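You operate a simulated robot arm through the tools that you are given. There is no shell and no other tool. Be economical: measure what you need, move in short steps, check, and stop when the job is done.

The job below is to be done with a simulated two-armed robot. You get a single attempt, and the scene is never put back.

TASK
Wipe the tissue tray clean and lay the teal tissue sheet in it.
Fine: use the blue rag and put it back; the sheets are in the green store drawer, close it again; wipe first. Where these are worked on the way, their far stop is far enough and under half their travel is too little: green store drawer. What is to be rubbed or washed off counts as gone when no trace of it is left.

The check looks at the end state, three seconds after you hand in, the way a careful person would. Anything else that was tipped, shoved, dropped, spilled or broken makes it a failure. Flat cloth is picked up by pressing the open fingertips on it (5 to 10 N) and closing them slowly along it; thin cloth reads only 2 to 8 mm in the jaws.

THE ROBOT
Two 7-joint arms with two-finger parallel grippers on one trunk, on a base that drives. Base frame: it is fixed to the floor where the robot stands at the start and does not move with it; the origin is under the middle of the robot, x ahead of it, y to its left, z up; the surface under the hand at the start is at about z = 900. Readings come in mm, rad, newtons and seconds.
The left shoulder is at the start at [20, 113, 1272], the right one opposite. With the tool pointing down near the work surface each hand reaches from about 220 to 600 mm from the robot's upright axis, wherever it stands, measured 20 degrees to its own side. Places, roughly: dust [700, 100, 900]; green store drawer [600, 0, 700]; tissue tray [700, 100, 900]. Payload 1.57 kg a hand.
The tool frame of a hand sits at the grasp point between the pads (the TCP): z along the fingers, y along the line on which they close. The tips reach 30 mm beyond it. The gripper opens to 80 mm. The fingers are 17 mm wide and 12 mm thick; the gripper's body (40 by 82 mm) begins 80 mm behind the TCP.
Orientation is that of the tool frame in the base frame, as a unit quaternion [x, y, z, w]. With the fingers straight down and closing along the base's y, the tool's x points along the base's -x, its y along +y and its z along -z.

THE INTERFACE
- The arms move only by the tool send_rows. It takes "left_plan", "right_plan" or both (then of equal length, played together; a hand with none holds still); each is a list that holds one entry, the list of rows, each a list of 7 numbers: the shift along the tool's x, y, z in mm, then the turn, a rotation vector about the tool's x, y, z in rad, then the finger opening in mm, from 0 to 80. In form: [[[tx, ty, tz, ax, ay, az, jaw], ...]]. A call has 1 to 20 rows; each row shifts and turns the commanded pose from where the row before left it, along the tool's axes as they then stand. Rows are played at 5 a second. More than 50 mm and 0.15 rad between two rows, or a gripper value outside its range, and nothing of the call is played. A pose out of reach is approached as far as the arm can. The call stops where the force on the tool passes 40 N (or 10 N more than at its start, if that is more) or the arm is blocked; 0.2 s more then pass. Each finger travels about 45 mm/s and halts on what it meets, pressing with about 38 N; the grip force reading is that of the motor and also rises with nothing between the fingers. The clock runs only during rows and for 0.2 s after the last one: add rows that do not move to give the fingers time. It gives the time, the measured TCP pose, the force on the tool (base axes), the opening and the grip force at its end, in the units of the frame above (readings bear some noise), with the torque about the TCP (base axes, N m) and any sound that the robot's microphone picked up.
- Cameras (640 x 400 px; columns grow to the right, rows downward): "scene" is now at [97.2, 21, 1396.6]; the picture's right is [0.25, -0.97, 0.00], its down [-0.61, -0.16, -0.77] and it looks along [0.75, 0.19, -0.63] (base axes); focal length 219 px, centre (320, 200). "left" rides on the left gripper at [72, 7, -122] in its tool frame; the picture's right is [-0.09, 1.00, 0.00], its down [-0.84, -0.08, -0.54] and it looks along [-0.54, -0.05, 0.84] (tool axes); focal length 238 px, centre (320, 200). "right" rides on the right gripper at [72, -7, -122] in its tool frame; the picture's right is [0.09, 1.00, 0.00], its down [-0.84, 0.08, -0.54] and it looks along [-0.54, 0.05, 0.84] (tool axes); focal length 238 px, centre (320, 200). There is no depth. A picture from a camera that has moved, and an enlarged one, comes with that camera's place and axes in the base frame and with its lens. The place of the scene camera against the robot may be out by one fixed shift of up to 12 mm in any direction.
- get_image(camera): a new picture of that camera. The clock stands still meanwhile.
- lift_body(by): slides the trunk up (or, below 0, down) by that many mm; the arms and the scene camera ride with it, the base frame stays. It gives what a move gives, with no picture.
- base_move(legs): drives the robot by 1 to 6 legs, each [ahead, left, turn to the left] in mm, mm and rad, along the robot's own axes; the way and the turn of a leg run together, so that a leg with both is an arc; at most 1500 mm and 3.142 rad a leg. The arms and the cameras ride along, it lands a little off, and it stops where it bumps. It gives what a move gives.
- turn_head(pan, tilt): turns the head with the scene camera to pan (to the left, within 1.396 rad either way) and tilt (down, from -0.506 to 1.204), counted from straight ahead of the robot. It gives what a move gives.
- inspect(camera, box): a new picture of the part [left, top, right, bottom] of that camera's present view, enlarged. The clock stands still meanwhile.
- finish_job(): hands the job in; it is judged then, once.

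Work in short steps. Places have to be worked out from the pictures, the camera data and where the tool is seen: move nearer, look again, correct. Check each grasp and each placing, and mend what went wrong. You have 120 turns and 108 pictures in all, those below and enlarged ones among them. Open the grippers and draw the arms clear of the work before you hand the job in, unless the task says otherwise; then end with one line.

The tools are called after "Request:" by a JSON object that holds its "api" and its "payload". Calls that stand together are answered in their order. send_rows: Moves the arms, as the interface text tells. Its arguments: {"type":"object","properties":{"left_plan":{"type":"array","items":{"type":"array","items":{"type":"array","items":{"type":"number"}}}},"right_plan":{"type":"array","items":{"type":"array","items":{"type":"array","items":{"type":"number"}}}}},"required":[]} The other tools are called the same way: lift_body (by) slides the trunk up or down; base_move (legs) drives the base; turn_head (pan, tilt) turns the head that bears the scene camera; get_image (camera) takes a picture; inspect (camera, box) takes an enlarged picture of a part of a camera's view; finish_job () hands the job in.

At the start:

```text
clock: 0.0
left_eef_pos: [414.4, 287.7, 1222.5]
left_tcp_rot: [0.0, 1.0, -0.001, 0.0]
left_force: [-0.3, 0.6, 0.1]
left_ft_torque: [0.03, 0.01, -0.01]
left_opening: 80.2
left_gripper_force: 0.0
right_eef_pos: [459.1, -52.8, 1117.2]
right_tcp_rot: [0.0, 1.0, 0.0, 0.0]
right_force: [0.5, 0.2, 0.5]
right_ft_torque: [0.01, -0.02, 0.0]
right_opening: 80.2
right_gripper_force: 0.1
trunk travel left (down, up): [-325.0, 245.0]
robot x, y, heading: [0.8, -2.6, -0.0]
head pan, tilt: [0.253, 0.684]
```

scene: 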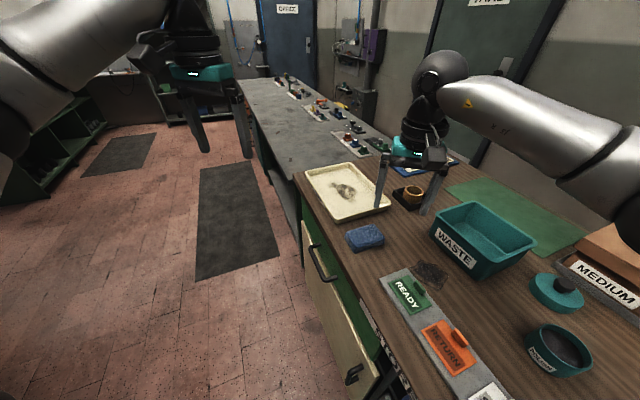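
right: 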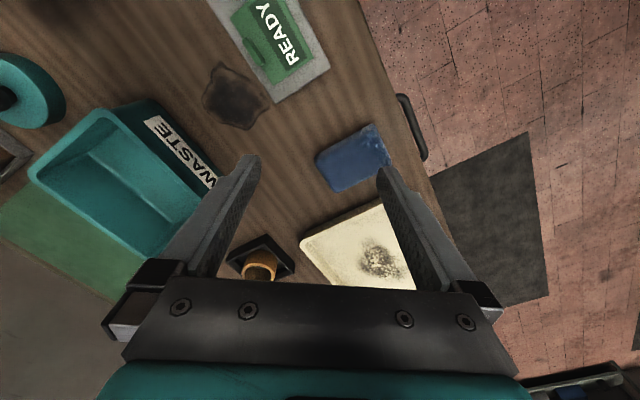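
left: 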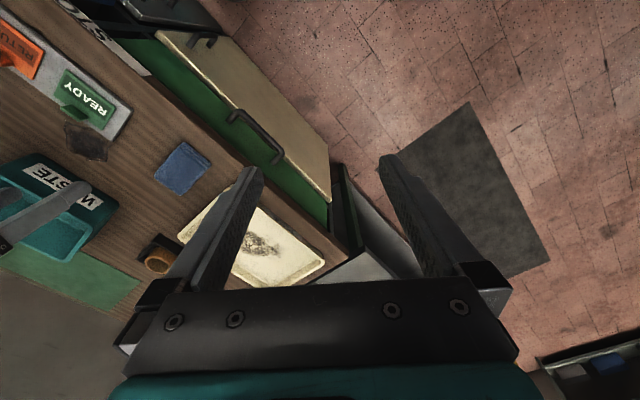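

I'll look more closely at the work area and the drawer front first.

Request:
{"api": "inspect", "payload": {"camera": "scene", "box": [280, 140, 480, 400]}}

Request:
{"api": "inspect", "payload": {"camera": "left", "box": [60, 0, 380, 300]}}

```text
1.54 times, centred on (380, 270) of scene
camera zoom: at [97.2, 21.0, 1396.6], right [0.25, -0.97, 0.0], down [-0.61, -0.16, -0.77], along [0.75, 0.19, -0.63], focal length 336 px, centre (228, 92)
```

zoom: 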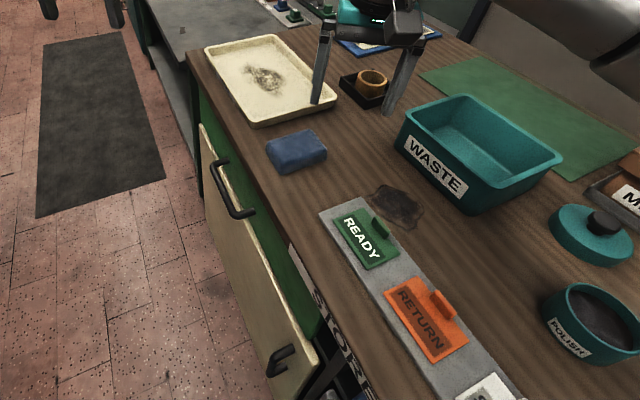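

```text
1.33 times, centred on (220, 150) of left
camera zoom: at [343.0, 294.1, 1344.1], right [0.09, 1.0, 0.0], down [0.84, -0.08, 0.54], along [0.54, -0.05, -0.84], focal length 318 px, centre (453, 267)
```

zoom: 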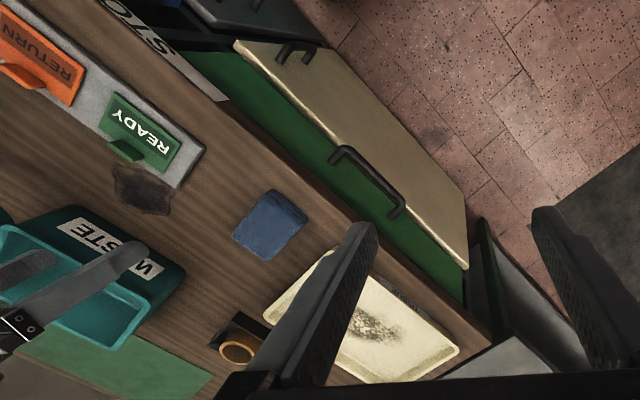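

The bench is rotated: its front edge runs along about (0.81, 0.59), facing back-left. I'll drive to stand in front of the drawer, facing it squarely (translate, then turn right).

Request:
{"api": "base_move", "payload": {"legs": [[200, 560, 0], [0, 0, -0.93]]}}

Request:
{"api": "turn_head", "payload": {"pan": 0.0, "tilt": 0.75}}

Request:
{"api": "get_image", "payload": {"camera": "scene"}}

```text
clock: 5.8
left_eef_pos: [682.3, 404.7, 1222.5]
left_tcp_rot: [0.448, 0.894, 0.0, -0.001]
left_force: [-0.6, 0.2, 0.3]
left_ft_torque: [-0.03, 0.01, 0.02]
left_opening: 80.1
left_gripper_force: 0.0
right_eef_pos: [436.9, 166.7, 1118.1]
right_tcp_rot: [0.447, 0.894, -0.001, 0.0]
right_force: [-0.6, 0.1, 0.4]
right_ft_torque: [0.01, 0.03, 0.02]
right_opening: 80.1
right_gripper_force: 0.0
trunk travel left (down, up): [-325.0, 245.0]
robot x, y, heading: [202.4, 563.7, -0.928]
head pan, tilt: [0.253, 0.684]
```

```text
clock: 6.5
left_eef_pos: [683.8, 405.4, 1223.1]
left_tcp_rot: [0.448, 0.894, -0.001, 0.001]
left_force: [0.4, 1.0, -0.3]
left_ft_torque: [0.02, -0.02, -0.01]
left_opening: 80.5
left_gripper_force: 0.0
right_eef_pos: [438.0, 165.8, 1117.5]
right_tcp_rot: [0.448, 0.894, 0.001, 0.0]
right_force: [-0.2, -0.1, 0.8]
right_ft_torque: [0.01, 0.02, -0.01]
right_opening: 80.1
right_gripper_force: 0.0
trunk travel left (down, up): [-325.0, 245.0]
robot x, y, heading: [204.2, 565.5, -0.927]
head pan, tilt: [0.0, 0.75]
```

```text
102 pictures are left
camera scene: at [264.4, 490.1, 1391.0], right [-0.8, -0.6, 0.0], down [-0.41, 0.55, -0.73], along [0.44, -0.59, -0.68], focal length 219 px, centre (320, 200)
```

scene: 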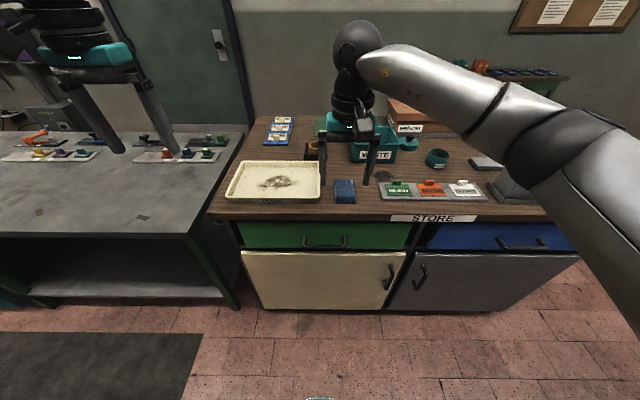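

The green drawer is the top one, with a bar handle; the rag lies right of the tray. I'll tuck the right hand out of the way, then drive nearer the bench for wiping with the left hand.

Request:
{"api": "send_rows", "payload": {"right_plan": [[[30, -40, 0, 0, 0, 0, 80], [30, -40, 0, 0, 0, 0, 80], [30, -40, 0, 0, 0, 0, 80], [30, -40, 0, 0, 0, 0, 80], [30, -40, 0, 0, 0, 0, 40], [0, 0, 0, 0, 0, 0, 20]]]}}

Request:
{"api": "base_move", "payload": {"legs": [[290, -60, 0]]}}

Request:
{"api": "get_image", "payload": {"camera": "scene"}}

Request:
{"api": "get_image", "payload": {"camera": "left"}}

```text
clock: 7.9
left_eef_pos: [683.8, 405.0, 1222.7]
left_tcp_rot: [0.447, 0.894, -0.001, 0.0]
left_force: [0.5, 0.3, 0.1]
left_ft_torque: [0.0, 0.02, -0.04]
left_opening: 79.9
left_gripper_force: 0.2
right_eef_pos: [192.6, 165.4, 1119.1]
right_tcp_rot: [0.447, 0.894, 0.0, 0.0]
right_force: [-0.3, -0.3, 0.4]
right_ft_torque: [-0.03, 0.0, 0.0]
right_opening: 29.9
right_gripper_force: 0.0
trunk travel left (down, up): [-325.0, 245.0]
robot x, y, heading: [205.0, 564.9, -0.927]
head pan, tilt: [0.0, 0.75]
```

```text
clock: 9.9
left_eef_pos: [804.7, 139.6, 1222.3]
left_tcp_rot: [0.449, 0.893, 0.0, -0.001]
left_force: [-0.1, 0.1, -0.3]
left_ft_torque: [-0.01, 0.0, 0.01]
left_opening: 80.0
left_gripper_force: 0.0
right_eef_pos: [311.7, -98.0, 1119.8]
right_tcp_rot: [0.449, 0.893, 0.0, 0.0]
right_force: [-0.1, -1.5, 0.3]
right_ft_torque: [0.02, 0.04, -0.01]
right_opening: 19.8
right_gripper_force: 0.0
trunk travel left (down, up): [-325.0, 245.0]
robot x, y, heading: [326.2, 302.6, -0.929]
head pan, tilt: [0.0, 0.75]
```

```text
101 pictures are left
camera scene: at [386.2, 226.3, 1391.0], right [-0.8, -0.6, 0.0], down [-0.41, 0.55, -0.73], along [0.44, -0.59, -0.68], focal length 219 px, centre (320, 200)
```

scene: 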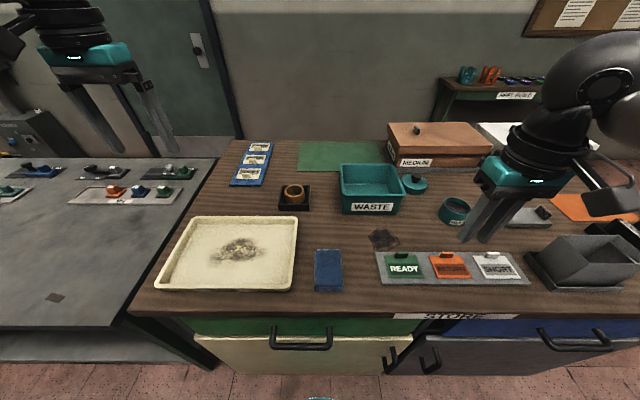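

```text
100 pictures are left
camera left: at [767.5, 201.1, 1343.9], right [0.85, 0.52, 0.0], down [0.44, -0.72, 0.54], along [0.28, -0.46, -0.84], focal length 238 px, centre (320, 200)
```

left: 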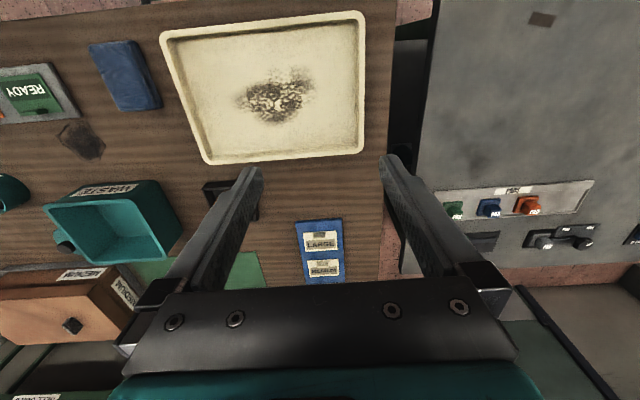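

Rag is about 67 x 94 mm near (F 365, L -20) from the robot. I move the left hand above it and look close.

Request:
{"api": "send_rows", "payload": {"left_plan": [[[8, -45, 20, 0, 0, 0, 80], [8, -45, 20, 0, 0, 0, 80], [8, -45, 20, 0, 0, 0, 80], [8, -45, 20, 0, 0, 0, 80], [8, -45, 20, 0, 0, 0, 80], [8, -45, 20, 0, 0, 0, 80], [4, -36, 30, 0, 0, 0, 80], [0, 0, 20, 0, 0, 0, 80]]]}}

Request:
{"api": "get_image", "payload": {"camera": "left"}}

Request:
{"api": "inspect", "payload": {"camera": "scene", "box": [140, 190, 400, 350]}}

```text
clock: 11.7
left_eef_pos: [528.1, 0.3, 1052.0]
left_tcp_rot: [0.449, 0.894, 0.0, -0.001]
left_force: [0.7, 0.2, 0.1]
left_ft_torque: [0.03, 0.01, -0.02]
left_opening: 80.0
left_gripper_force: 0.1
right_eef_pos: [311.4, -98.0, 1120.9]
right_tcp_rot: [0.45, 0.893, 0.0, 0.0]
right_force: [0.3, -0.2, 0.0]
right_ft_torque: [-0.03, -0.01, -0.01]
right_opening: 19.8
right_gripper_force: 0.1
trunk travel left (down, up): [-325.0, 245.0]
robot x, y, heading: [325.4, 301.8, -0.933]
head pan, tilt: [0.0, 0.75]
```

```text
99 pictures are left
camera left: at [490.3, 61.7, 1173.6], right [0.85, 0.52, 0.0], down [0.44, -0.72, 0.54], along [0.28, -0.46, -0.84], focal length 238 px, centre (320, 200)
```

left: 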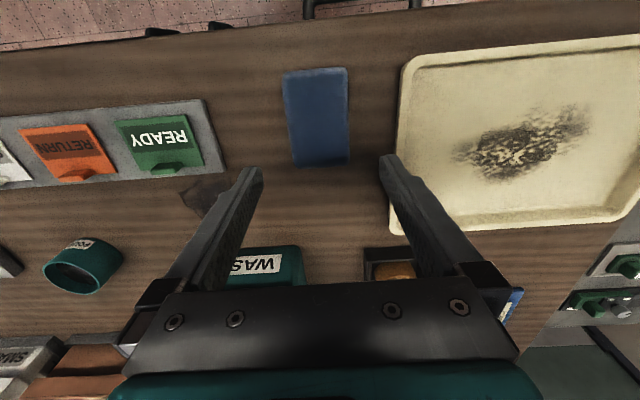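

```text
2.46 times, centred on (270, 270) of scene
camera zoom: at [386.3, 227.3, 1391.0], right [-0.8, -0.6, 0.0], down [-0.41, 0.55, -0.73], along [0.44, -0.59, -0.68], focal length 538 px, centre (443, 28)
```

zoom: 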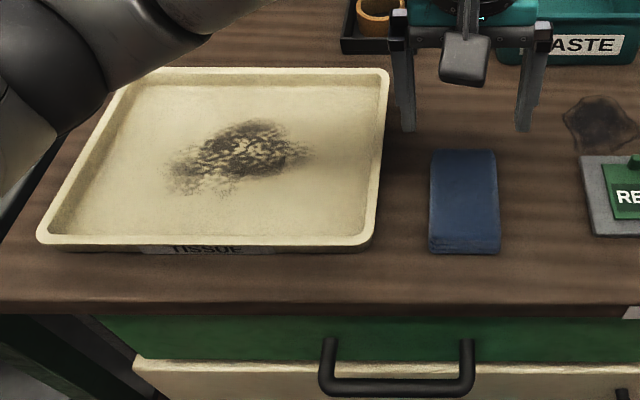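

The rag sits about 10 mm toward me from the TCP, roughly aligned. I descend with the jaws straddling it, then look before closing.

Request:
{"api": "send_rows", "payload": {"left_plan": [[[10, -2, 0, 0, 0, 0, 80], [0, 0, 35, 0, 0, 0, 80], [0, 0, 35, 0, 0, 0, 80], [0, 0, 25, 0, 0, 0, 80], [0, 0, 0, 0, 0, 0, 80]]]}}

Request:
{"api": "get_image", "payload": {"camera": "left"}}

Request:
{"api": "inspect", "payload": {"camera": "scene", "box": [270, 210, 390, 310]}}

```text
clock: 12.9
left_eef_pos: [519.1, 5.4, 955.8]
left_tcp_rot: [0.449, 0.893, 0.0, 0.0]
left_force: [0.3, 0.2, 0.1]
left_ft_torque: [-0.01, 0.0, 0.02]
left_opening: 80.4
left_gripper_force: 0.1
right_eef_pos: [310.8, -96.3, 1120.3]
right_tcp_rot: [0.45, 0.893, 0.001, -0.001]
right_force: [-0.2, 0.6, -0.1]
right_ft_torque: [0.0, -0.04, -0.01]
right_opening: 19.9
right_gripper_force: 0.0
trunk travel left (down, up): [-325.0, 245.0]
robot x, y, heading: [325.7, 304.1, -0.932]
head pan, tilt: [0.0, 0.75]
```

```text
97 pictures are left
camera left: at [482.4, 67.2, 1078.7], right [0.85, 0.52, 0.0], down [0.44, -0.72, 0.54], along [0.28, -0.46, -0.84], focal length 238 px, centre (320, 200)
```

left: 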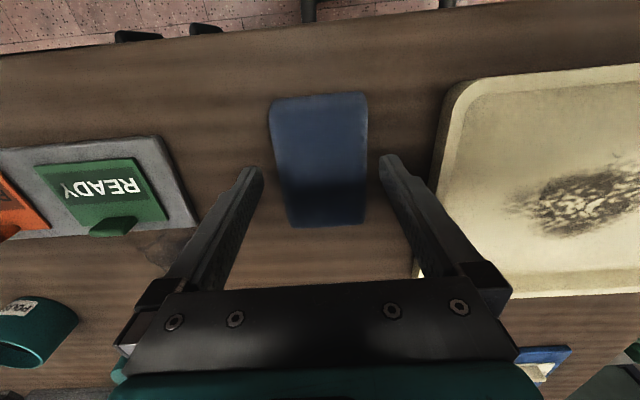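

```text
4.00 times, centred on (330, 260) of scene
camera zoom: at [385.9, 227.0, 1391.0], right [-0.8, -0.6, 0.0], down [-0.41, 0.55, -0.73], along [0.44, -0.59, -0.68], focal length 875 px, centre (280, -40)
```

zoom: 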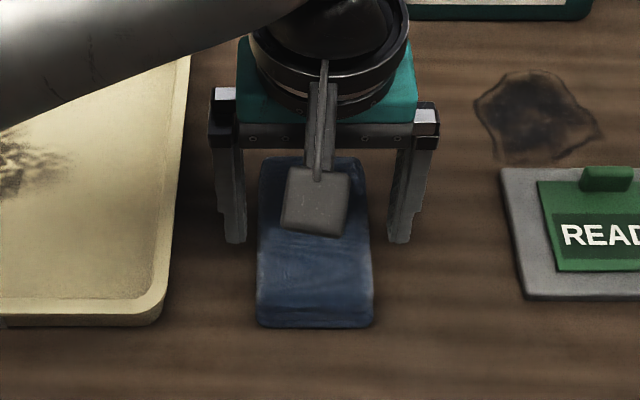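

Nicely centred. Descend 21 mm more and close slowly.

Request:
{"api": "send_rows", "payload": {"left_plan": [[[0, 0, 11, 0, 0, 0, 80], [0, 0, 10, 0, 0, 0, 80], [0, 0, 0, 0, 0, 0, 70], [0, 0, 0, 0, 0, 0, 60], [0, 0, 0, 0, 0, 0, 50], [0, 0, 0, 0, 0, 0, 45], [0, 0, 0, 0, 0, 0, 45]]]}}

Request:
{"api": "get_image", "payload": {"camera": "left"}}

```text
clock: 14.5
left_eef_pos: [520.6, 7.4, 937.0]
left_tcp_rot: [0.449, 0.894, -0.001, 0.0]
left_force: [0.0, -0.3, 0.0]
left_ft_torque: [-0.01, -0.03, 0.04]
left_opening: 64.6
left_gripper_force: 37.7
right_eef_pos: [312.5, -97.4, 1119.7]
right_tcp_rot: [0.449, 0.894, 0.0, 0.001]
right_force: [-0.4, 0.4, 0.0]
right_ft_torque: [0.02, -0.01, 0.0]
right_opening: 19.8
right_gripper_force: 0.2
trunk travel left (down, up): [-325.0, 245.0]
robot x, y, heading: [327.7, 299.7, -0.933]
head pan, tilt: [0.0, 0.75]
```

```text
95 pictures are left
camera left: at [482.8, 67.8, 1058.6], right [0.85, 0.52, 0.0], down [0.44, -0.72, 0.54], along [0.28, -0.46, -0.84], focal length 238 px, centre (320, 200)
```

left: 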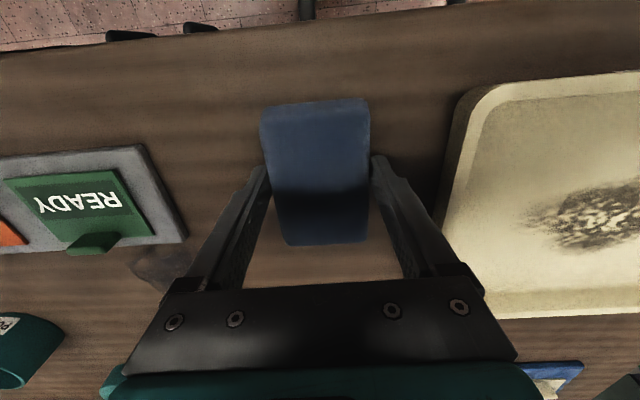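

Rag is held at 64.6 mm. Lift, carry over the tray's stain (F≈420, L≈210), and look.

Request:
{"api": "send_rows", "payload": {"left_plan": [[[0, 0, -35, 0, 0, 0, 45], [0, 0, -35, 0, 0, 0, 45], [-12, 45, 0, 0, 0, 0, 45], [-12, 45, 0, 0, 0, 0, 45], [-12, 45, 0, 0, 0, 0, 45], [-12, 45, 0, 0, 0, 0, 45], [-12, 45, 0, 0, 0, 0, 45], [0, 0, 0, 0, 0, 0, 45]]]}}

Request:
{"api": "get_image", "payload": {"camera": "left"}}

Request:
{"api": "get_image", "payload": {"camera": "scene"}}

```text
clock: 16.3
left_eef_pos: [735.3, 92.1, 1009.6]
left_tcp_rot: [0.449, 0.893, -0.001, -0.002]
left_force: [0.5, -0.2, -0.4]
left_ft_torque: [-0.01, 0.01, 0.0]
left_opening: 64.5
left_gripper_force: 37.9
right_eef_pos: [310.7, -97.2, 1119.8]
right_tcp_rot: [0.449, 0.894, 0.0, 0.0]
right_force: [0.4, 0.4, 0.6]
right_ft_torque: [0.03, -0.01, 0.02]
right_opening: 20.1
right_gripper_force: 0.0
trunk travel left (down, up): [-325.0, 245.0]
robot x, y, heading: [327.7, 301.3, -0.935]
head pan, tilt: [0.0, 0.75]
```

```text
94 pictures are left
camera left: at [697.7, 154.5, 1131.0], right [0.85, 0.52, 0.0], down [0.44, -0.72, 0.54], along [0.28, -0.46, -0.84], focal length 238 px, centre (320, 200)
```

left: 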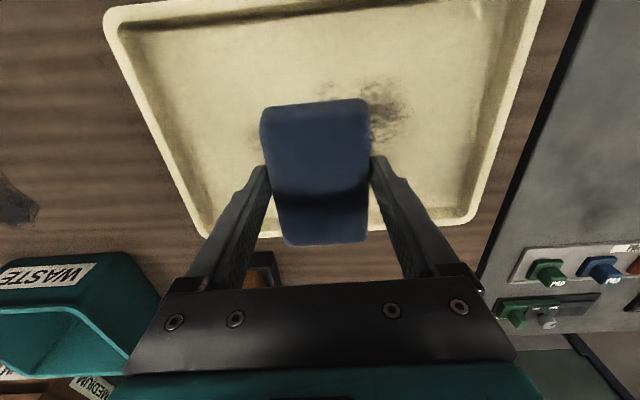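

```text
93 pictures are left
camera scene: at [385.7, 226.8, 1391.0], right [-0.8, -0.6, 0.0], down [-0.41, 0.55, -0.73], along [0.44, -0.59, -0.68], focal length 219 px, centre (320, 200)
```

scene: 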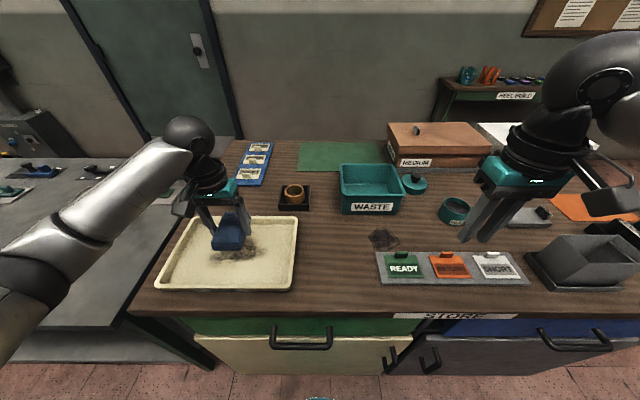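

Rag is over the stain; tray interior is about F 312–488, L 72–356. I go to the right end of the stain and descend toward the floor in small steps.

Request:
{"api": "send_rows", "payload": {"left_plan": [[[-5, -39, 0, 0, 0, 0, 45], [-4, -39, 0, 0, 0, 0, 45], [0, 0, 30, 0, 0, 0, 45], [0, 0, 26, 0, 0, 0, 45], [0, 0, 4, 0, 0, 0, 45], [0, 0, 2, 0, 0, 0, 45], [0, 0, 2, 0, 0, 0, 45]]]}}

```text
clock: 17.9
left_eef_pos: [679.8, 38.4, 943.5]
left_tcp_rot: [0.45, 0.893, -0.001, 0.0]
left_force: [0.3, -0.6, -0.1]
left_ft_torque: [-0.01, -0.01, 0.01]
left_opening: 64.5
left_gripper_force: 38.3
right_eef_pos: [310.8, -96.7, 1119.3]
right_tcp_rot: [0.449, 0.894, -0.001, 0.0]
right_force: [0.7, -0.6, 0.3]
right_ft_torque: [0.01, -0.04, 0.0]
right_opening: 19.9
right_gripper_force: 0.0
trunk travel left (down, up): [-325.0, 245.0]
robot x, y, heading: [325.9, 302.9, -0.931]
head pan, tilt: [0.0, 0.75]
```

No contact yet at 943.5; continue down in fine steps.

Request:
{"api": "send_rows", "payload": {"left_plan": [[[0, 0, 1, 0, 0, 0, 45], [0, 0, 1, 0, 0, 0, 45], [0, 0, 1, 0, 0, 0, 45], [0, 0, 0, 0, 0, 0, 45]]]}}

```text
clock: 18.9
left_eef_pos: [678.3, 39.2, 941.5]
left_tcp_rot: [0.449, 0.893, -0.002, 0.002]
left_force: [0.6, 0.5, 21.0]
left_ft_torque: [0.53, 0.13, -0.07]
left_opening: 64.5
left_gripper_force: 37.8
right_eef_pos: [310.7, -96.5, 1119.8]
right_tcp_rot: [0.449, 0.893, 0.0, 0.0]
right_force: [0.0, 0.5, 0.0]
right_ft_torque: [0.02, -0.02, -0.03]
right_opening: 20.0
right_gripper_force: 0.0
trunk travel left (down, up): [-325.0, 245.0]
robot x, y, heading: [327.0, 299.5, -0.932]
head pan, tilt: [0.0, 0.75]
```

Contact with 21 N; I ease off 1 mm and sweep left along the stain at modest pressure.

Request:
{"api": "send_rows", "payload": {"left_plan": [[[0, 0, -1.2, 0, 0, 0, 45], [0, 20, 0, 0, 0, 0, 45], [0, 20, 0, 0, 0, 0, 45], [0, 20, 0, 0, 0, 0, 45], [0, 20, 0, 0, 0, 0, 45], [0, 20, 0, 0, 0, 0, 45], [0, 20, 0, 0, 0, 0, 45], [0, 20, 0, 0, 0, 0, 45], [0, 20, 0, 0, 0, 0, 45], [0, 15, 0, 0, 0, 0, 45]]]}}

Request:
{"api": "get_image", "payload": {"camera": "scene"}}

```text
clock: 21.1
left_eef_pos: [817.8, 142.7, 941.7]
left_tcp_rot: [0.45, 0.893, -0.001, 0.002]
left_force: [-6.6, -4.7, 22.4]
left_ft_torque: [-0.21, 0.26, 0.07]
left_opening: 64.6
left_gripper_force: 37.5
right_eef_pos: [309.5, -98.1, 1120.4]
right_tcp_rot: [0.45, 0.893, 0.0, 0.001]
right_force: [0.0, -0.6, 0.1]
right_ft_torque: [0.03, 0.0, 0.0]
right_opening: 20.4
right_gripper_force: 0.1
trunk travel left (down, up): [-325.0, 245.0]
robot x, y, heading: [326.8, 299.3, -0.933]
head pan, tilt: [0.0, 0.75]
```

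```text
92 pictures are left
camera scene: at [383.3, 226.9, 1391.2], right [-0.8, -0.6, 0.0], down [-0.4, 0.55, -0.73], along [0.44, -0.59, -0.68], focal length 219 px, centre (320, 200)
```

scene: 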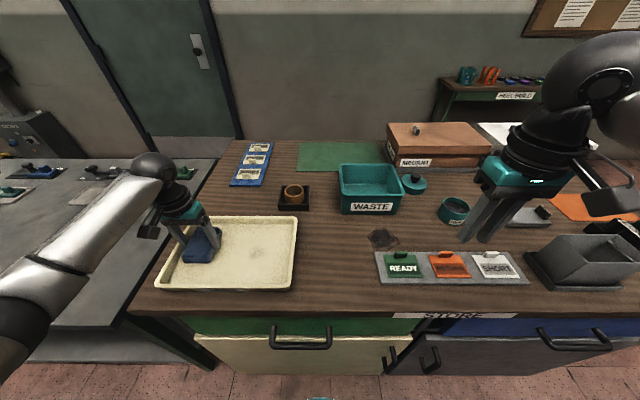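

The stain is nearly gone and the tray didn't move. I shift 40 mm nearer and sweep back to the right.

Request:
{"api": "send_rows", "payload": {"left_plan": [[[20, 0, 0, 0, 0, 0, 45], [20, 0, 0, 0, 0, 0, 45], [0, -20, 0, 0, 0, 0, 45], [0, -20, 0, 0, 0, 0, 45], [0, -20, 0, 0, 0, 0, 45], [0, -20, 0, 0, 0, 0, 45], [0, -20, 0, 0, 0, 0, 45], [0, -20, 0, 0, 0, 0, 45], [0, -20, 0, 0, 0, 0, 45], [0, -20, 0, 0, 0, 0, 45], [0, -15, 0, 0, 0, 0, 45], [0, 0, -25, 0, 0, 0, 45], [0, 0, -25, 0, 0, 0, 45], [0, -30, -20, 0, 0, 0, 45], [0, -30, 0, 0, 0, 0, 45], [0, -30, 0, 0, 0, 0, 45]]]}}

Request:
{"api": "inspect", "payload": {"camera": "scene", "box": [140, 200, 310, 310]}}

Request:
{"api": "get_image", "payload": {"camera": "left"}}

```text
clock: 24.5
left_eef_pos: [585.0, 15.7, 1011.7]
left_tcp_rot: [0.449, 0.893, 0.0, 0.0]
left_force: [0.0, -0.1, -1.3]
left_ft_torque: [0.03, -0.06, 0.02]
left_opening: 64.6
left_gripper_force: 38.2
right_eef_pos: [311.4, -98.0, 1120.3]
right_tcp_rot: [0.449, 0.893, 0.0, 0.001]
right_force: [-0.3, -0.1, 0.8]
right_ft_torque: [-0.04, -0.02, -0.01]
right_opening: 19.8
right_gripper_force: 0.1
trunk travel left (down, up): [-325.0, 245.0]
robot x, y, heading: [326.0, 300.4, -0.932]
head pan, tilt: [0.0, 0.75]
```

```text
3.64 times, centred on (225, 255) of scene
camera zoom: at [385.4, 226.5, 1391.0], right [-0.8, -0.6, 0.0], down [-0.41, 0.55, -0.73], along [0.44, -0.59, -0.68], focal length 795 px, centre (666, 0)
```

zoom: 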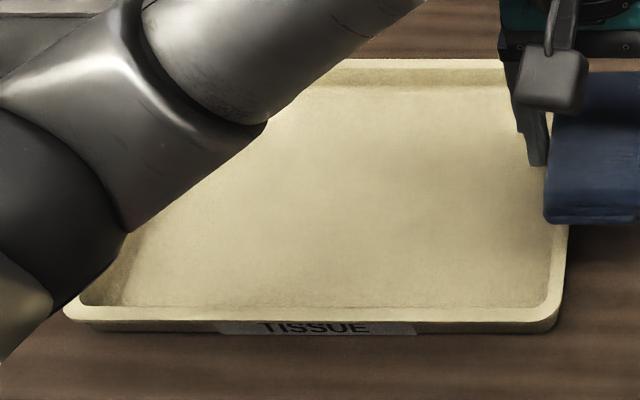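

```text
90 pictures are left
camera left: at [546.8, 78.1, 1133.0], right [0.85, 0.52, 0.0], down [0.44, -0.72, 0.54], along [0.28, -0.46, -0.84], focal length 238 px, centre (320, 200)
```

left: 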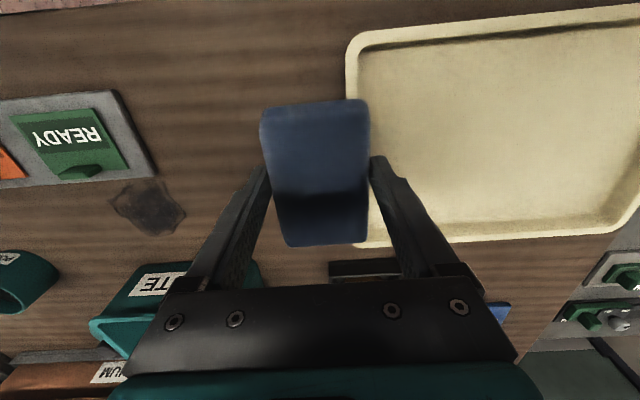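

The tray looks spotless. I carry the rag back to its original spot (TCP 520.6, 7.4) and lower it.

Request:
{"api": "send_rows", "payload": {"left_plan": [[[16, -28, 0, 0, 0, 0, 45], [16, -29, 0, 0, 0, 0, 45], [0, 0, 35, 0, 0, 0, 45], [0, 0, 30, 0, 0, 0, 45], [0, 0, 5, 0, 0, 0, 45], [0, 0, 2, 0, 0, 0, 45], [0, 0, 1, 0, 0, 0, 45], [0, 0, 0, 0, 0, 0, 45]]]}}

```text
clock: 26.3
left_eef_pos: [518.0, 9.9, 937.9]
left_tcp_rot: [0.449, 0.893, -0.001, 0.0]
left_force: [0.6, -0.6, -1.1]
left_ft_torque: [-0.03, 0.01, 0.02]
left_opening: 64.8
left_gripper_force: 38.0
right_eef_pos: [311.3, -97.2, 1119.4]
right_tcp_rot: [0.45, 0.893, 0.0, 0.0]
right_force: [-0.4, 0.3, -0.3]
right_ft_torque: [0.01, 0.0, 0.02]
right_opening: 20.0
right_gripper_force: 0.0
trunk travel left (down, up): [-325.0, 245.0]
robot x, y, heading: [323.7, 303.3, -0.933]
head pan, tilt: [0.0, 0.75]
```

Position is within 3 mm; small correction, settle, release, and lift.

Request:
{"api": "send_rows", "payload": {"left_plan": [[[-3, 0, 0, 0, 0, 0, 45], [0, 0, 1, 0, 0, 0, 45], [0, 0, 0, 0, 0, 0, 66], [0, 0, 0, 0, 0, 0, 75], [0, 0, 0, 0, 0, 0, 80], [0, 0, 0, 0, 0, 0, 80], [0, 0, -40, 0, 0, 0, 80], [0, 0, -50, 0, 0, 0, 80], [0, 0, -50, 0, 0, 0, 80], [0, 30, -50, 0, 0, 0, 80], [0, 40, 0, 0, 0, 0, 80], [0, 40, 0, 0, 0, 0, 80], [0, 0, 0, 0, 0, 0, 80]]]}}

Request:
{"api": "get_image", "payload": {"camera": "left"}}

Request:
{"api": "get_image", "payload": {"camera": "scene"}}

```text
refused: row 10 steps farther than a row can; nothing moved
```

```text
89 pictures are left
camera left: at [480.3, 70.3, 1059.4], right [0.85, 0.52, 0.0], down [0.44, -0.72, 0.54], along [0.28, -0.46, -0.84], focal length 238 px, centre (320, 200)
```

left: 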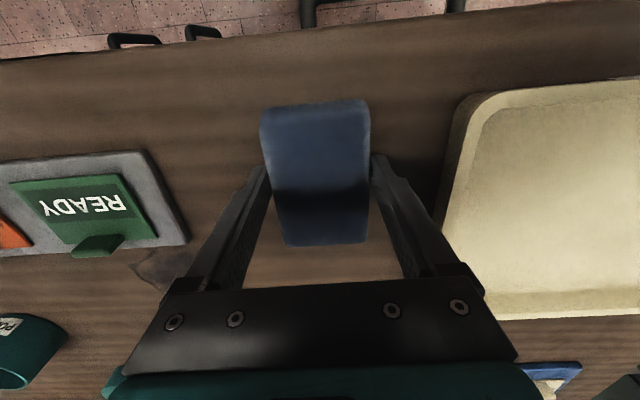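

```text
88 pictures are left
camera scene: at [385.9, 227.0, 1391.0], right [-0.8, -0.6, 0.0], down [-0.41, 0.55, -0.73], along [0.44, -0.59, -0.68], focal length 219 px, centre (320, 200)
```

scene: 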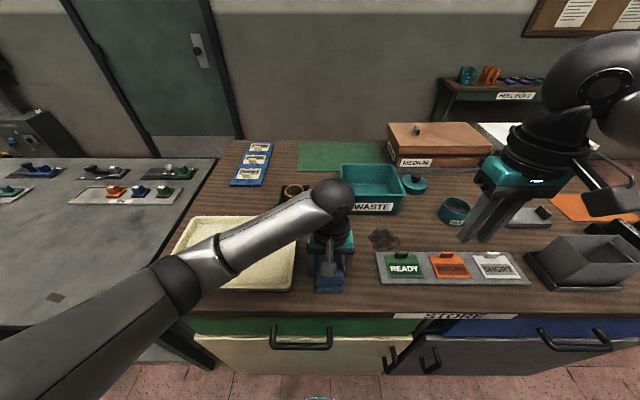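

One row was over the step limit; resend with smaller steps.

Request:
{"api": "send_rows", "payload": {"left_plan": [[[-3, 0, 0, 0, 0, 0, 45], [0, 0, 1, 0, 0, 0, 45], [0, 0, 0, 0, 0, 0, 66], [0, 0, 0, 0, 0, 0, 75], [0, 0, 0, 0, 0, 0, 80], [0, 0, 0, 0, 0, 0, 80], [0, 0, -40, 0, 0, 0, 80], [0, 0, -45, 0, 0, 0, 80], [0, 0, -45, 0, 0, 0, 80], [0, 0, -45, 0, 0, 0, 80], [0, 40, 0, 0, 0, 0, 80], [0, 40, 0, 0, 0, 0, 80], [0, 40, 0, 0, 0, 0, 80], [0, 40, 0, 0, 0, 0, 80], [0, 0, 0, 0, 0, 0, 80]]]}}

Request:
{"api": "get_image", "payload": {"camera": "scene"}}

```text
clock: 29.5
left_eef_pos: [648.1, 102.4, 1112.4]
left_tcp_rot: [0.45, 0.893, -0.001, 0.0]
left_force: [0.0, 0.8, -0.2]
left_ft_torque: [0.0, -0.02, -0.01]
left_opening: 80.0
left_gripper_force: 0.0
right_eef_pos: [311.3, -98.2, 1118.7]
right_tcp_rot: [0.45, 0.893, 0.0, 0.0]
right_force: [-0.1, 0.0, 0.4]
right_ft_torque: [0.0, 0.0, 0.01]
right_opening: 19.9
right_gripper_force: 0.1
trunk travel left (down, up): [-325.0, 245.0]
robot x, y, heading: [327.3, 302.4, -0.932]
head pan, tilt: [0.0, 0.75]
```

```text
87 pictures are left
camera scene: at [385.7, 226.6, 1391.0], right [-0.8, -0.6, 0.0], down [-0.41, 0.55, -0.73], along [0.44, -0.59, -0.68], focal length 219 px, centre (320, 200)
```

scene: 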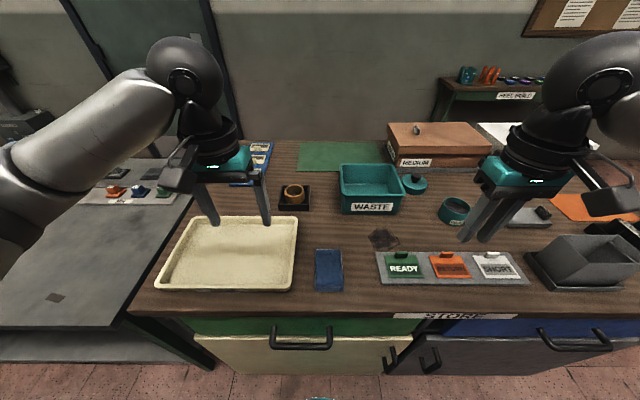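

Rag is back in place. The drawer handle triangulates to F≈242, z≈785, L≈45 of the robot here. I back up 300 mm and lower the trunk for a level approach.

Request:
{"api": "base_move", "payload": {"legs": [[-300, 0, 0]]}}

Request:
{"api": "lift_body", "payload": {"by": -250}}

Request:
{"api": "send_rows", "payload": {"left_plan": [[[0, 0, 0, 0, -0.14, 0, 80], [0, 0, 0, 0, -0.14, 0, 80], [0, 0, 0, 0, -0.14, 0, 80], [0, 0, 0, 0, -0.14, 0, 80], [0, 0, 0, 0, -0.14, 0, 80], [0, 0, 0, 0, -0.14, 0, 80], [0, 0, 0, 0, -0.14, 0, 80], [0, 0, 0, 0, -0.14, 0, 80], [0, 0, 0, 0, -0.14, 0, 80], [0, 0, 0, 0, -0.14, 0, 80], [0, 0, 0, 0, -0.14, 0, 80], [0, 0, 0, 0, -0.031, 0, 80], [0, 0, 0, 0, 0, 0, 80]]]}}

Request:
{"api": "get_image", "payload": {"camera": "scene"}}

```text
clock: 31.6
left_eef_pos: [468.4, 347.4, 1111.7]
left_tcp_rot: [0.448, 0.894, -0.001, -0.001]
left_force: [-1.1, -0.2, 0.6]
left_ft_torque: [0.01, -0.03, 0.01]
left_opening: 80.1
left_gripper_force: 0.0
right_eef_pos: [130.8, 146.1, 1119.9]
right_tcp_rot: [0.449, 0.893, 0.0, 0.0]
right_force: [1.5, 0.1, 0.4]
right_ft_torque: [0.01, 0.0, 0.01]
right_opening: 20.1
right_gripper_force: 0.1
trunk travel left (down, up): [-325.0, 245.0]
robot x, y, heading: [144.7, 548.7, -0.924]
head pan, tilt: [0.0, 0.75]
```

```text
clock: 34.2
left_eef_pos: [467.6, 345.8, 861.4]
left_tcp_rot: [0.448, 0.894, -0.001, 0.0]
left_force: [0.1, -0.2, -0.4]
left_ft_torque: [0.01, -0.02, 0.02]
left_opening: 80.1
left_gripper_force: 0.0
right_eef_pos: [131.1, 145.9, 869.6]
right_tcp_rot: [0.448, 0.894, 0.0, 0.0]
right_force: [0.0, -0.9, 0.6]
right_ft_torque: [0.02, 0.02, -0.01]
right_opening: 20.1
right_gripper_force: 0.1
trunk travel left (down, up): [-75.0, 495.0]
robot x, y, heading: [145.3, 545.9, -0.932]
head pan, tilt: [0.0, 0.75]
```

```text
clock: 37.0
left_eef_pos: [496.1, 284.8, 855.4]
left_tcp_rot: [0.318, 0.632, -0.318, 0.632]
left_force: [-0.9, 0.1, 0.3]
left_ft_torque: [0.02, -0.02, 0.0]
left_opening: 79.9
left_gripper_force: 0.0
left hand out of reach, approached as far as the arm can: row 4, 5, 6, 7, 8
right_eef_pos: [130.2, 144.9, 870.7]
right_tcp_rot: [0.448, 0.894, 0.0, 0.0]
right_force: [-0.1, 0.1, -0.4]
right_ft_torque: [-0.01, 0.0, 0.01]
right_opening: 19.9
right_gripper_force: 0.0
trunk travel left (down, up): [-75.0, 495.0]
robot x, y, heading: [143.6, 544.2, -0.936]
head pan, tilt: [0.0, 0.75]
```

```text
86 pictures are left
camera scene: at [205.2, 470.4, 1141.0], right [-0.8, -0.6, 0.0], down [-0.41, 0.55, -0.73], along [0.44, -0.59, -0.68], focal length 219 px, centre (320, 200)
```

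scene: 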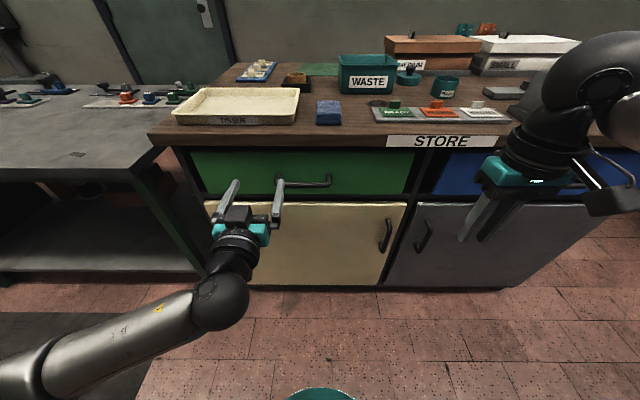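

Hand is level, pointing forward. Now roll 90° so the jaws close vertically.

Request:
{"api": "send_rows", "payload": {"left_plan": [[[0, 0, 0, 0, 0, 0.143, 60], [0, 0, 0, 0, 0, 0.143, 60], [0, 0, 0, 0, 0, 0.143, 60], [0, 0, 0, 0, 0, 0.143, 60], [0, 0, 0, 0, 0, 0.143, 60], [0, 0, 0, 0, 0, 0.143, 60], [0, 0, 0, 0, 0, 0.143, 60], [0, 0, 0, 0, 0, 0.143, 60], [0, 0, 0, 0, 0, 0.143, 60], [0, 0, 0, 0, 0, 0.143, 60], [0, 0, 0, 0, 0, 0.141, 60], [0, 0, 0, 0, 0, 0, 60]]]}}

Request:
{"api": "get_image", "payload": {"camera": "left"}}

Request:
{"api": "get_image", "payload": {"camera": "scene"}}

```text
clock: 39.6
left_eef_pos: [497.1, 283.8, 856.6]
left_tcp_rot: [0.671, 0.222, 0.223, 0.671]
left_force: [0.4, 1.0, 0.6]
left_ft_torque: [0.01, 0.0, 0.0]
left_opening: 59.8
left_gripper_force: 0.1
right_eef_pos: [130.6, 145.3, 869.9]
right_tcp_rot: [0.448, 0.894, 0.0, -0.001]
right_force: [-0.5, 0.4, 0.0]
right_ft_torque: [-0.02, -0.02, -0.01]
right_opening: 20.2
right_gripper_force: 0.0
trunk travel left (down, up): [-75.0, 495.0]
robot x, y, heading: [148.2, 544.8, -0.936]
head pan, tilt: [0.0, 0.75]
```

```text
85 pictures are left
camera left: at [481.0, 424.2, 862.2], right [-0.07, -0.06, 1.0], down [-0.99, -0.07, -0.08], along [0.07, -1.0, -0.05], focal length 238 px, centre (320, 200)
```

left: 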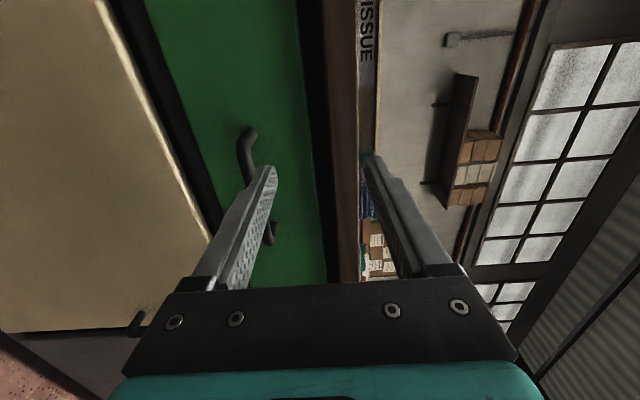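

```text
84 pictures are left
camera scene: at [205.2, 470.4, 1141.0], right [-0.8, -0.6, 0.0], down [-0.41, 0.55, -0.73], along [0.44, -0.59, -0.68], focal length 219 px, centre (320, 200)
```

scene: 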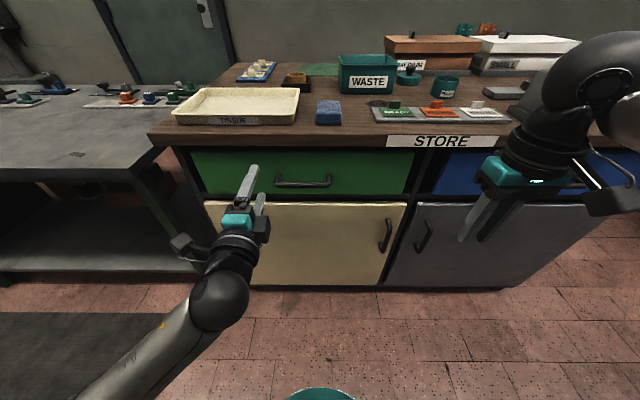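

Jaws now close vertically. Handle at F≈540, L≈43, z≈785; I line up with it, stopping short to check.

Request:
{"api": "send_rows", "payload": {"left_plan": [[[-28, -24, 0, 0, 0, 0, 60], [-28, -24, 0, 0, 0, 0, 60], [-29, -24, 0, 0, 0, 0, 60], [0, 0, 30, 0, 0, 0, 60], [0, 0, 20, 0, 0, 0, 60], [0, 0, 0, 0, 0, 0, 60]]]}}

Request:
{"api": "get_image", "payload": {"camera": "left"}}

Request:
{"api": "inspect", "payload": {"camera": "scene", "box": [200, 120, 420, 260]}}

```text
clock: 41.0
left_eef_pos: [456.8, 193.6, 782.4]
left_tcp_rot: [0.671, 0.223, 0.222, 0.671]
left_force: [0.1, 0.1, 0.3]
left_ft_torque: [-0.01, 0.02, -0.01]
left_opening: 60.1
left_gripper_force: 0.1
right_eef_pos: [131.5, 146.7, 869.0]
right_tcp_rot: [0.449, 0.894, 0.0, 0.0]
right_force: [-0.4, 1.0, -0.4]
right_ft_torque: [0.05, 0.02, -0.01]
right_opening: 20.1
right_gripper_force: 0.1
trunk travel left (down, up): [-75.0, 495.0]
robot x, y, heading: [145.0, 549.1, -0.926]
head pan, tilt: [0.0, 0.75]
```

```text
83 pictures are left
camera left: at [442.5, 333.3, 788.5], right [-0.07, -0.05, 1.0], down [-0.99, -0.07, -0.08], along [0.07, -1.0, -0.05], focal length 238 px, centre (320, 200)
```

left: 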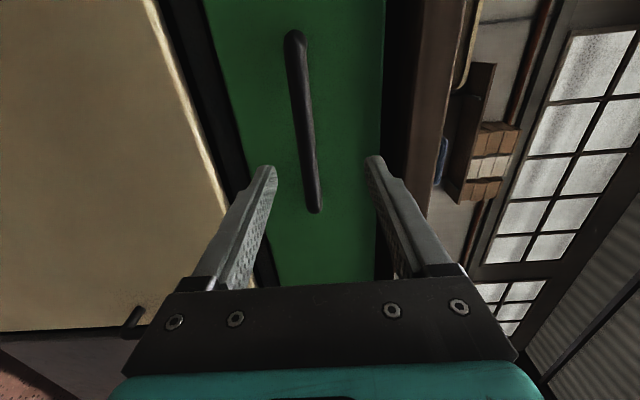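

```text
2.86 times, centred on (310, 190) of scene
camera zoom: at [205.2, 470.4, 1141.0], right [-0.8, -0.6, 0.0], down [-0.41, 0.55, -0.73], along [0.44, -0.59, -0.68], focal length 625 px, centre (349, 229)
```

zoom: 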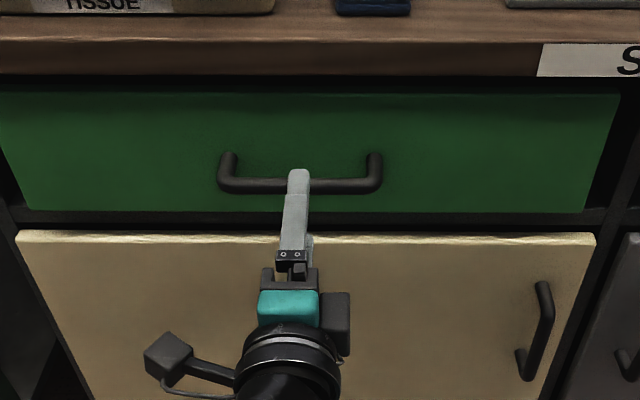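

The bar is ~9 mm below jaw centre and ~73 mm ahead. I correct down and advance 60 mm, then close.

Request:
{"api": "send_rows", "payload": {"left_plan": [[[6, -9, 0, 0, 0, 0, 60], [0, 0, 20, 0, 0, 0, 60], [0, 0, 20, 0, 0, 0, 60], [0, 0, 10, 0, 0, 0, 60], [0, 0, 10, 0, 0, 0, 60], [0, 0, 0, 0, 0, 0, 60]]]}}

Request:
{"api": "get_image", "payload": {"camera": "left"}}

```text
clock: 42.4
left_eef_pos: [499.2, 147.6, 774.6]
left_tcp_rot: [0.671, 0.223, 0.222, 0.671]
left_force: [0.9, -0.1, 0.6]
left_ft_torque: [0.01, 0.03, -0.01]
left_opening: 60.3
left_gripper_force: 0.1
right_eef_pos: [130.7, 145.1, 869.6]
right_tcp_rot: [0.448, 0.894, 0.0, 0.0]
right_force: [0.8, 0.5, -0.3]
right_ft_torque: [0.02, 0.01, 0.01]
right_opening: 20.0
right_gripper_force: 0.1
trunk travel left (down, up): [-75.0, 495.0]
robot x, y, heading: [146.2, 543.8, -0.927]
head pan, tilt: [0.0, 0.75]
```

```text
81 pictures are left
camera left: at [483.9, 287.9, 781.0], right [-0.07, -0.05, 1.0], down [-0.99, -0.07, -0.08], along [0.07, -1.0, -0.05], focal length 238 px, centre (320, 200)
```

left: 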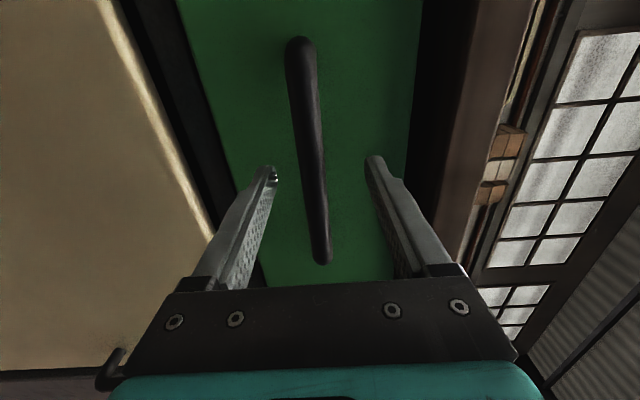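

Bar sits between the jaws. Close on it.

Request:
{"api": "send_rows", "payload": {"left_plan": [[[0, 0, 4, 0, 0, 0, 45], [0, 0, 0, 0, 0, 0, 30], [0, 0, 0, 0, 0, 0, 15], [0, 0, 0, 0, 0, 0, 5], [0, 0, 0, 0, 0, 0, 0], [0, 0, 0, 0, 0, 0, 0], [0, 0, 0, 0, 0, 0, 0]]]}}

```text
clock: 44.0
left_eef_pos: [500.9, 143.3, 770.7]
left_tcp_rot: [0.675, 0.224, 0.221, 0.668]
left_force: [-4.8, 0.6, -18.8]
left_ft_torque: [0.07, 0.15, 0.09]
left_opening: 15.3
left_gripper_force: 31.2
right_eef_pos: [130.8, 145.2, 869.8]
right_tcp_rot: [0.449, 0.893, 0.001, -0.001]
right_force: [0.2, -0.1, -0.4]
right_ft_torque: [-0.02, 0.02, 0.0]
right_opening: 20.0
right_gripper_force: 0.0
trunk travel left (down, up): [-75.0, 495.0]
robot x, y, heading: [143.0, 543.1, -0.929]
head pan, tilt: [0.0, 0.75]
```

Gripped (15 mm bar, 31 N). I relieve the vertical offset by lowering 3 mm, then pull 45 mm as a test.

Request:
{"api": "send_rows", "payload": {"left_plan": [[[0, -3, 0, 0, 0, 0, 0], [0, 0, -10, 0, 0, 0, 0], [0, 0, -15, 0, 0, 0, 0], [0, 0, -20, 0, 0, 0, 0], [0, 0, 0, 0, 0, 0, 0]]]}}

Request:
{"api": "get_image", "payload": {"camera": "scene"}}

```text
clock: 45.2
left_eef_pos: [474.0, 182.1, 771.7]
left_tcp_rot: [0.672, 0.223, 0.221, 0.67]
left_force: [-3.7, -2.2, -11.5]
left_ft_torque: [0.07, 0.02, -0.07]
left_opening: 15.6
left_gripper_force: 31.5
right_eef_pos: [131.9, 145.3, 870.4]
right_tcp_rot: [0.449, 0.894, 0.0, -0.002]
right_force: [0.3, 0.4, 0.3]
right_ft_torque: [0.01, 0.0, -0.02]
right_opening: 20.0
right_gripper_force: 0.0
trunk travel left (down, up): [-75.0, 495.0]
robot x, y, heading: [147.7, 542.8, -0.928]
head pan, tilt: [0.0, 0.75]
```

```text
80 pictures are left
camera scene: at [205.3, 469.6, 1140.9], right [-0.8, -0.6, 0.0], down [-0.41, 0.55, -0.73], along [0.44, -0.59, -0.68], focal length 219 px, centre (320, 200)
```

scene: 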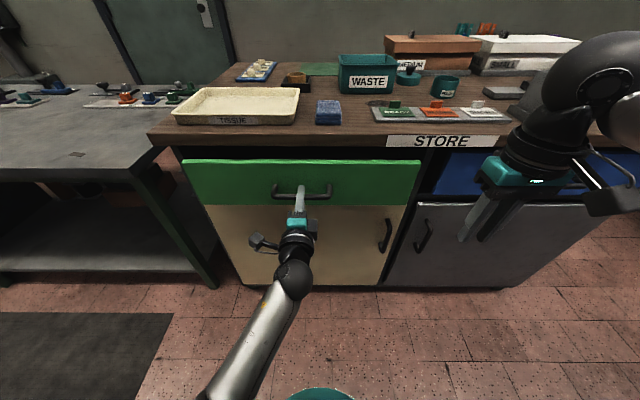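

The drawer slides easily. I pull further by backing the base 150 mm.

Request:
{"api": "base_move", "payload": {"legs": [[-150, 0, 0]]}}

Request:
{"api": "get_image", "payload": {"camera": "scene"}}

```text
clock: 46.5
left_eef_pos: [386.1, 300.7, 771.3]
left_tcp_rot: [0.672, 0.223, 0.223, 0.67]
left_force: [-4.8, -2.7, -13.8]
left_ft_torque: [0.06, 0.04, -0.33]
left_opening: 15.8
left_gripper_force: 30.7
right_eef_pos: [44.2, 262.4, 870.2]
right_tcp_rot: [0.447, 0.894, 0.0, 0.0]
right_force: [0.6, -1.0, 0.4]
right_ft_torque: [0.0, -0.02, 0.0]
right_opening: 19.8
right_gripper_force: 0.1
trunk travel left (down, up): [-75.0, 495.0]
robot x, y, heading: [57.5, 660.9, -0.93]
head pan, tilt: [0.0, 0.75]
```

```text
79 pictures are left
camera scene: at [117.4, 587.8, 1140.9], right [-0.8, -0.6, 0.0], down [-0.41, 0.55, -0.73], along [0.44, -0.59, -0.68], focal length 219 px, centre (320, 200)
```

scene: 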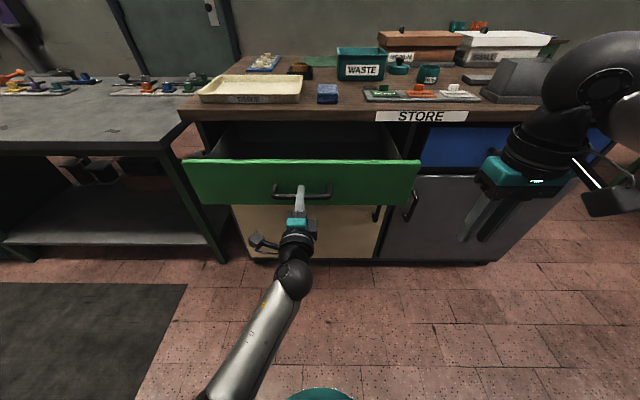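

Open ~195 mm. I pull further with the arm, which halts at the stop by force.

Request:
{"api": "send_rows", "payload": {"left_plan": [[[0, 0, -15, 0, 0, 0, 0], [0, 0, -15, 0, 0, 0, 0], [0, 0, -15, 0, 0, 0, 0], [0, 0, -15, 0, 0, 0, 0], [0, 0, -15, 0, 0, 0, 0], [0, 0, -15, 0, 0, 0, 0], [0, 0, -15, 0, 0, 0, 0], [0, 0, -15, 0, 0, 0, 0]]]}}

Request:
{"api": "get_image", "payload": {"camera": "scene"}}

```text
clock: 48.5
left_eef_pos: [325.7, 392.7, 770.2]
left_tcp_rot: [0.669, 0.22, 0.229, 0.672]
left_force: [4.3, -14.6, -10.8]
left_ft_torque: [-0.31, 0.54, -0.77]
left_opening: 15.8
left_gripper_force: 31.1
right_eef_pos: [43.5, 264.0, 868.5]
right_tcp_rot: [0.449, 0.894, 0.001, -0.001]
right_force: [0.3, -0.1, -0.1]
right_ft_torque: [0.02, -0.02, 0.0]
right_opening: 20.1
right_gripper_force: 0.1
trunk travel left (down, up): [-75.0, 495.0]
robot x, y, heading: [57.7, 660.0, -0.932]
head pan, tilt: [0.0, 0.75]
stopped in row 8 (left hand): the force on the tool passed its limit at 50 N (the readings are from after the stop); the commanded pose is now the measured one
```

```text
78 pictures are left
camera scene: at [117.9, 586.1, 1141.0], right [-0.8, -0.6, 0.0], down [-0.41, 0.55, -0.73], along [0.44, -0.59, -0.68], focal length 219 px, centre (320, 200)
```

scene: 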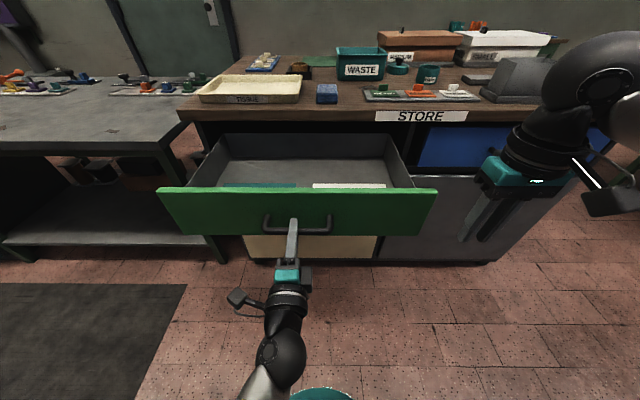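

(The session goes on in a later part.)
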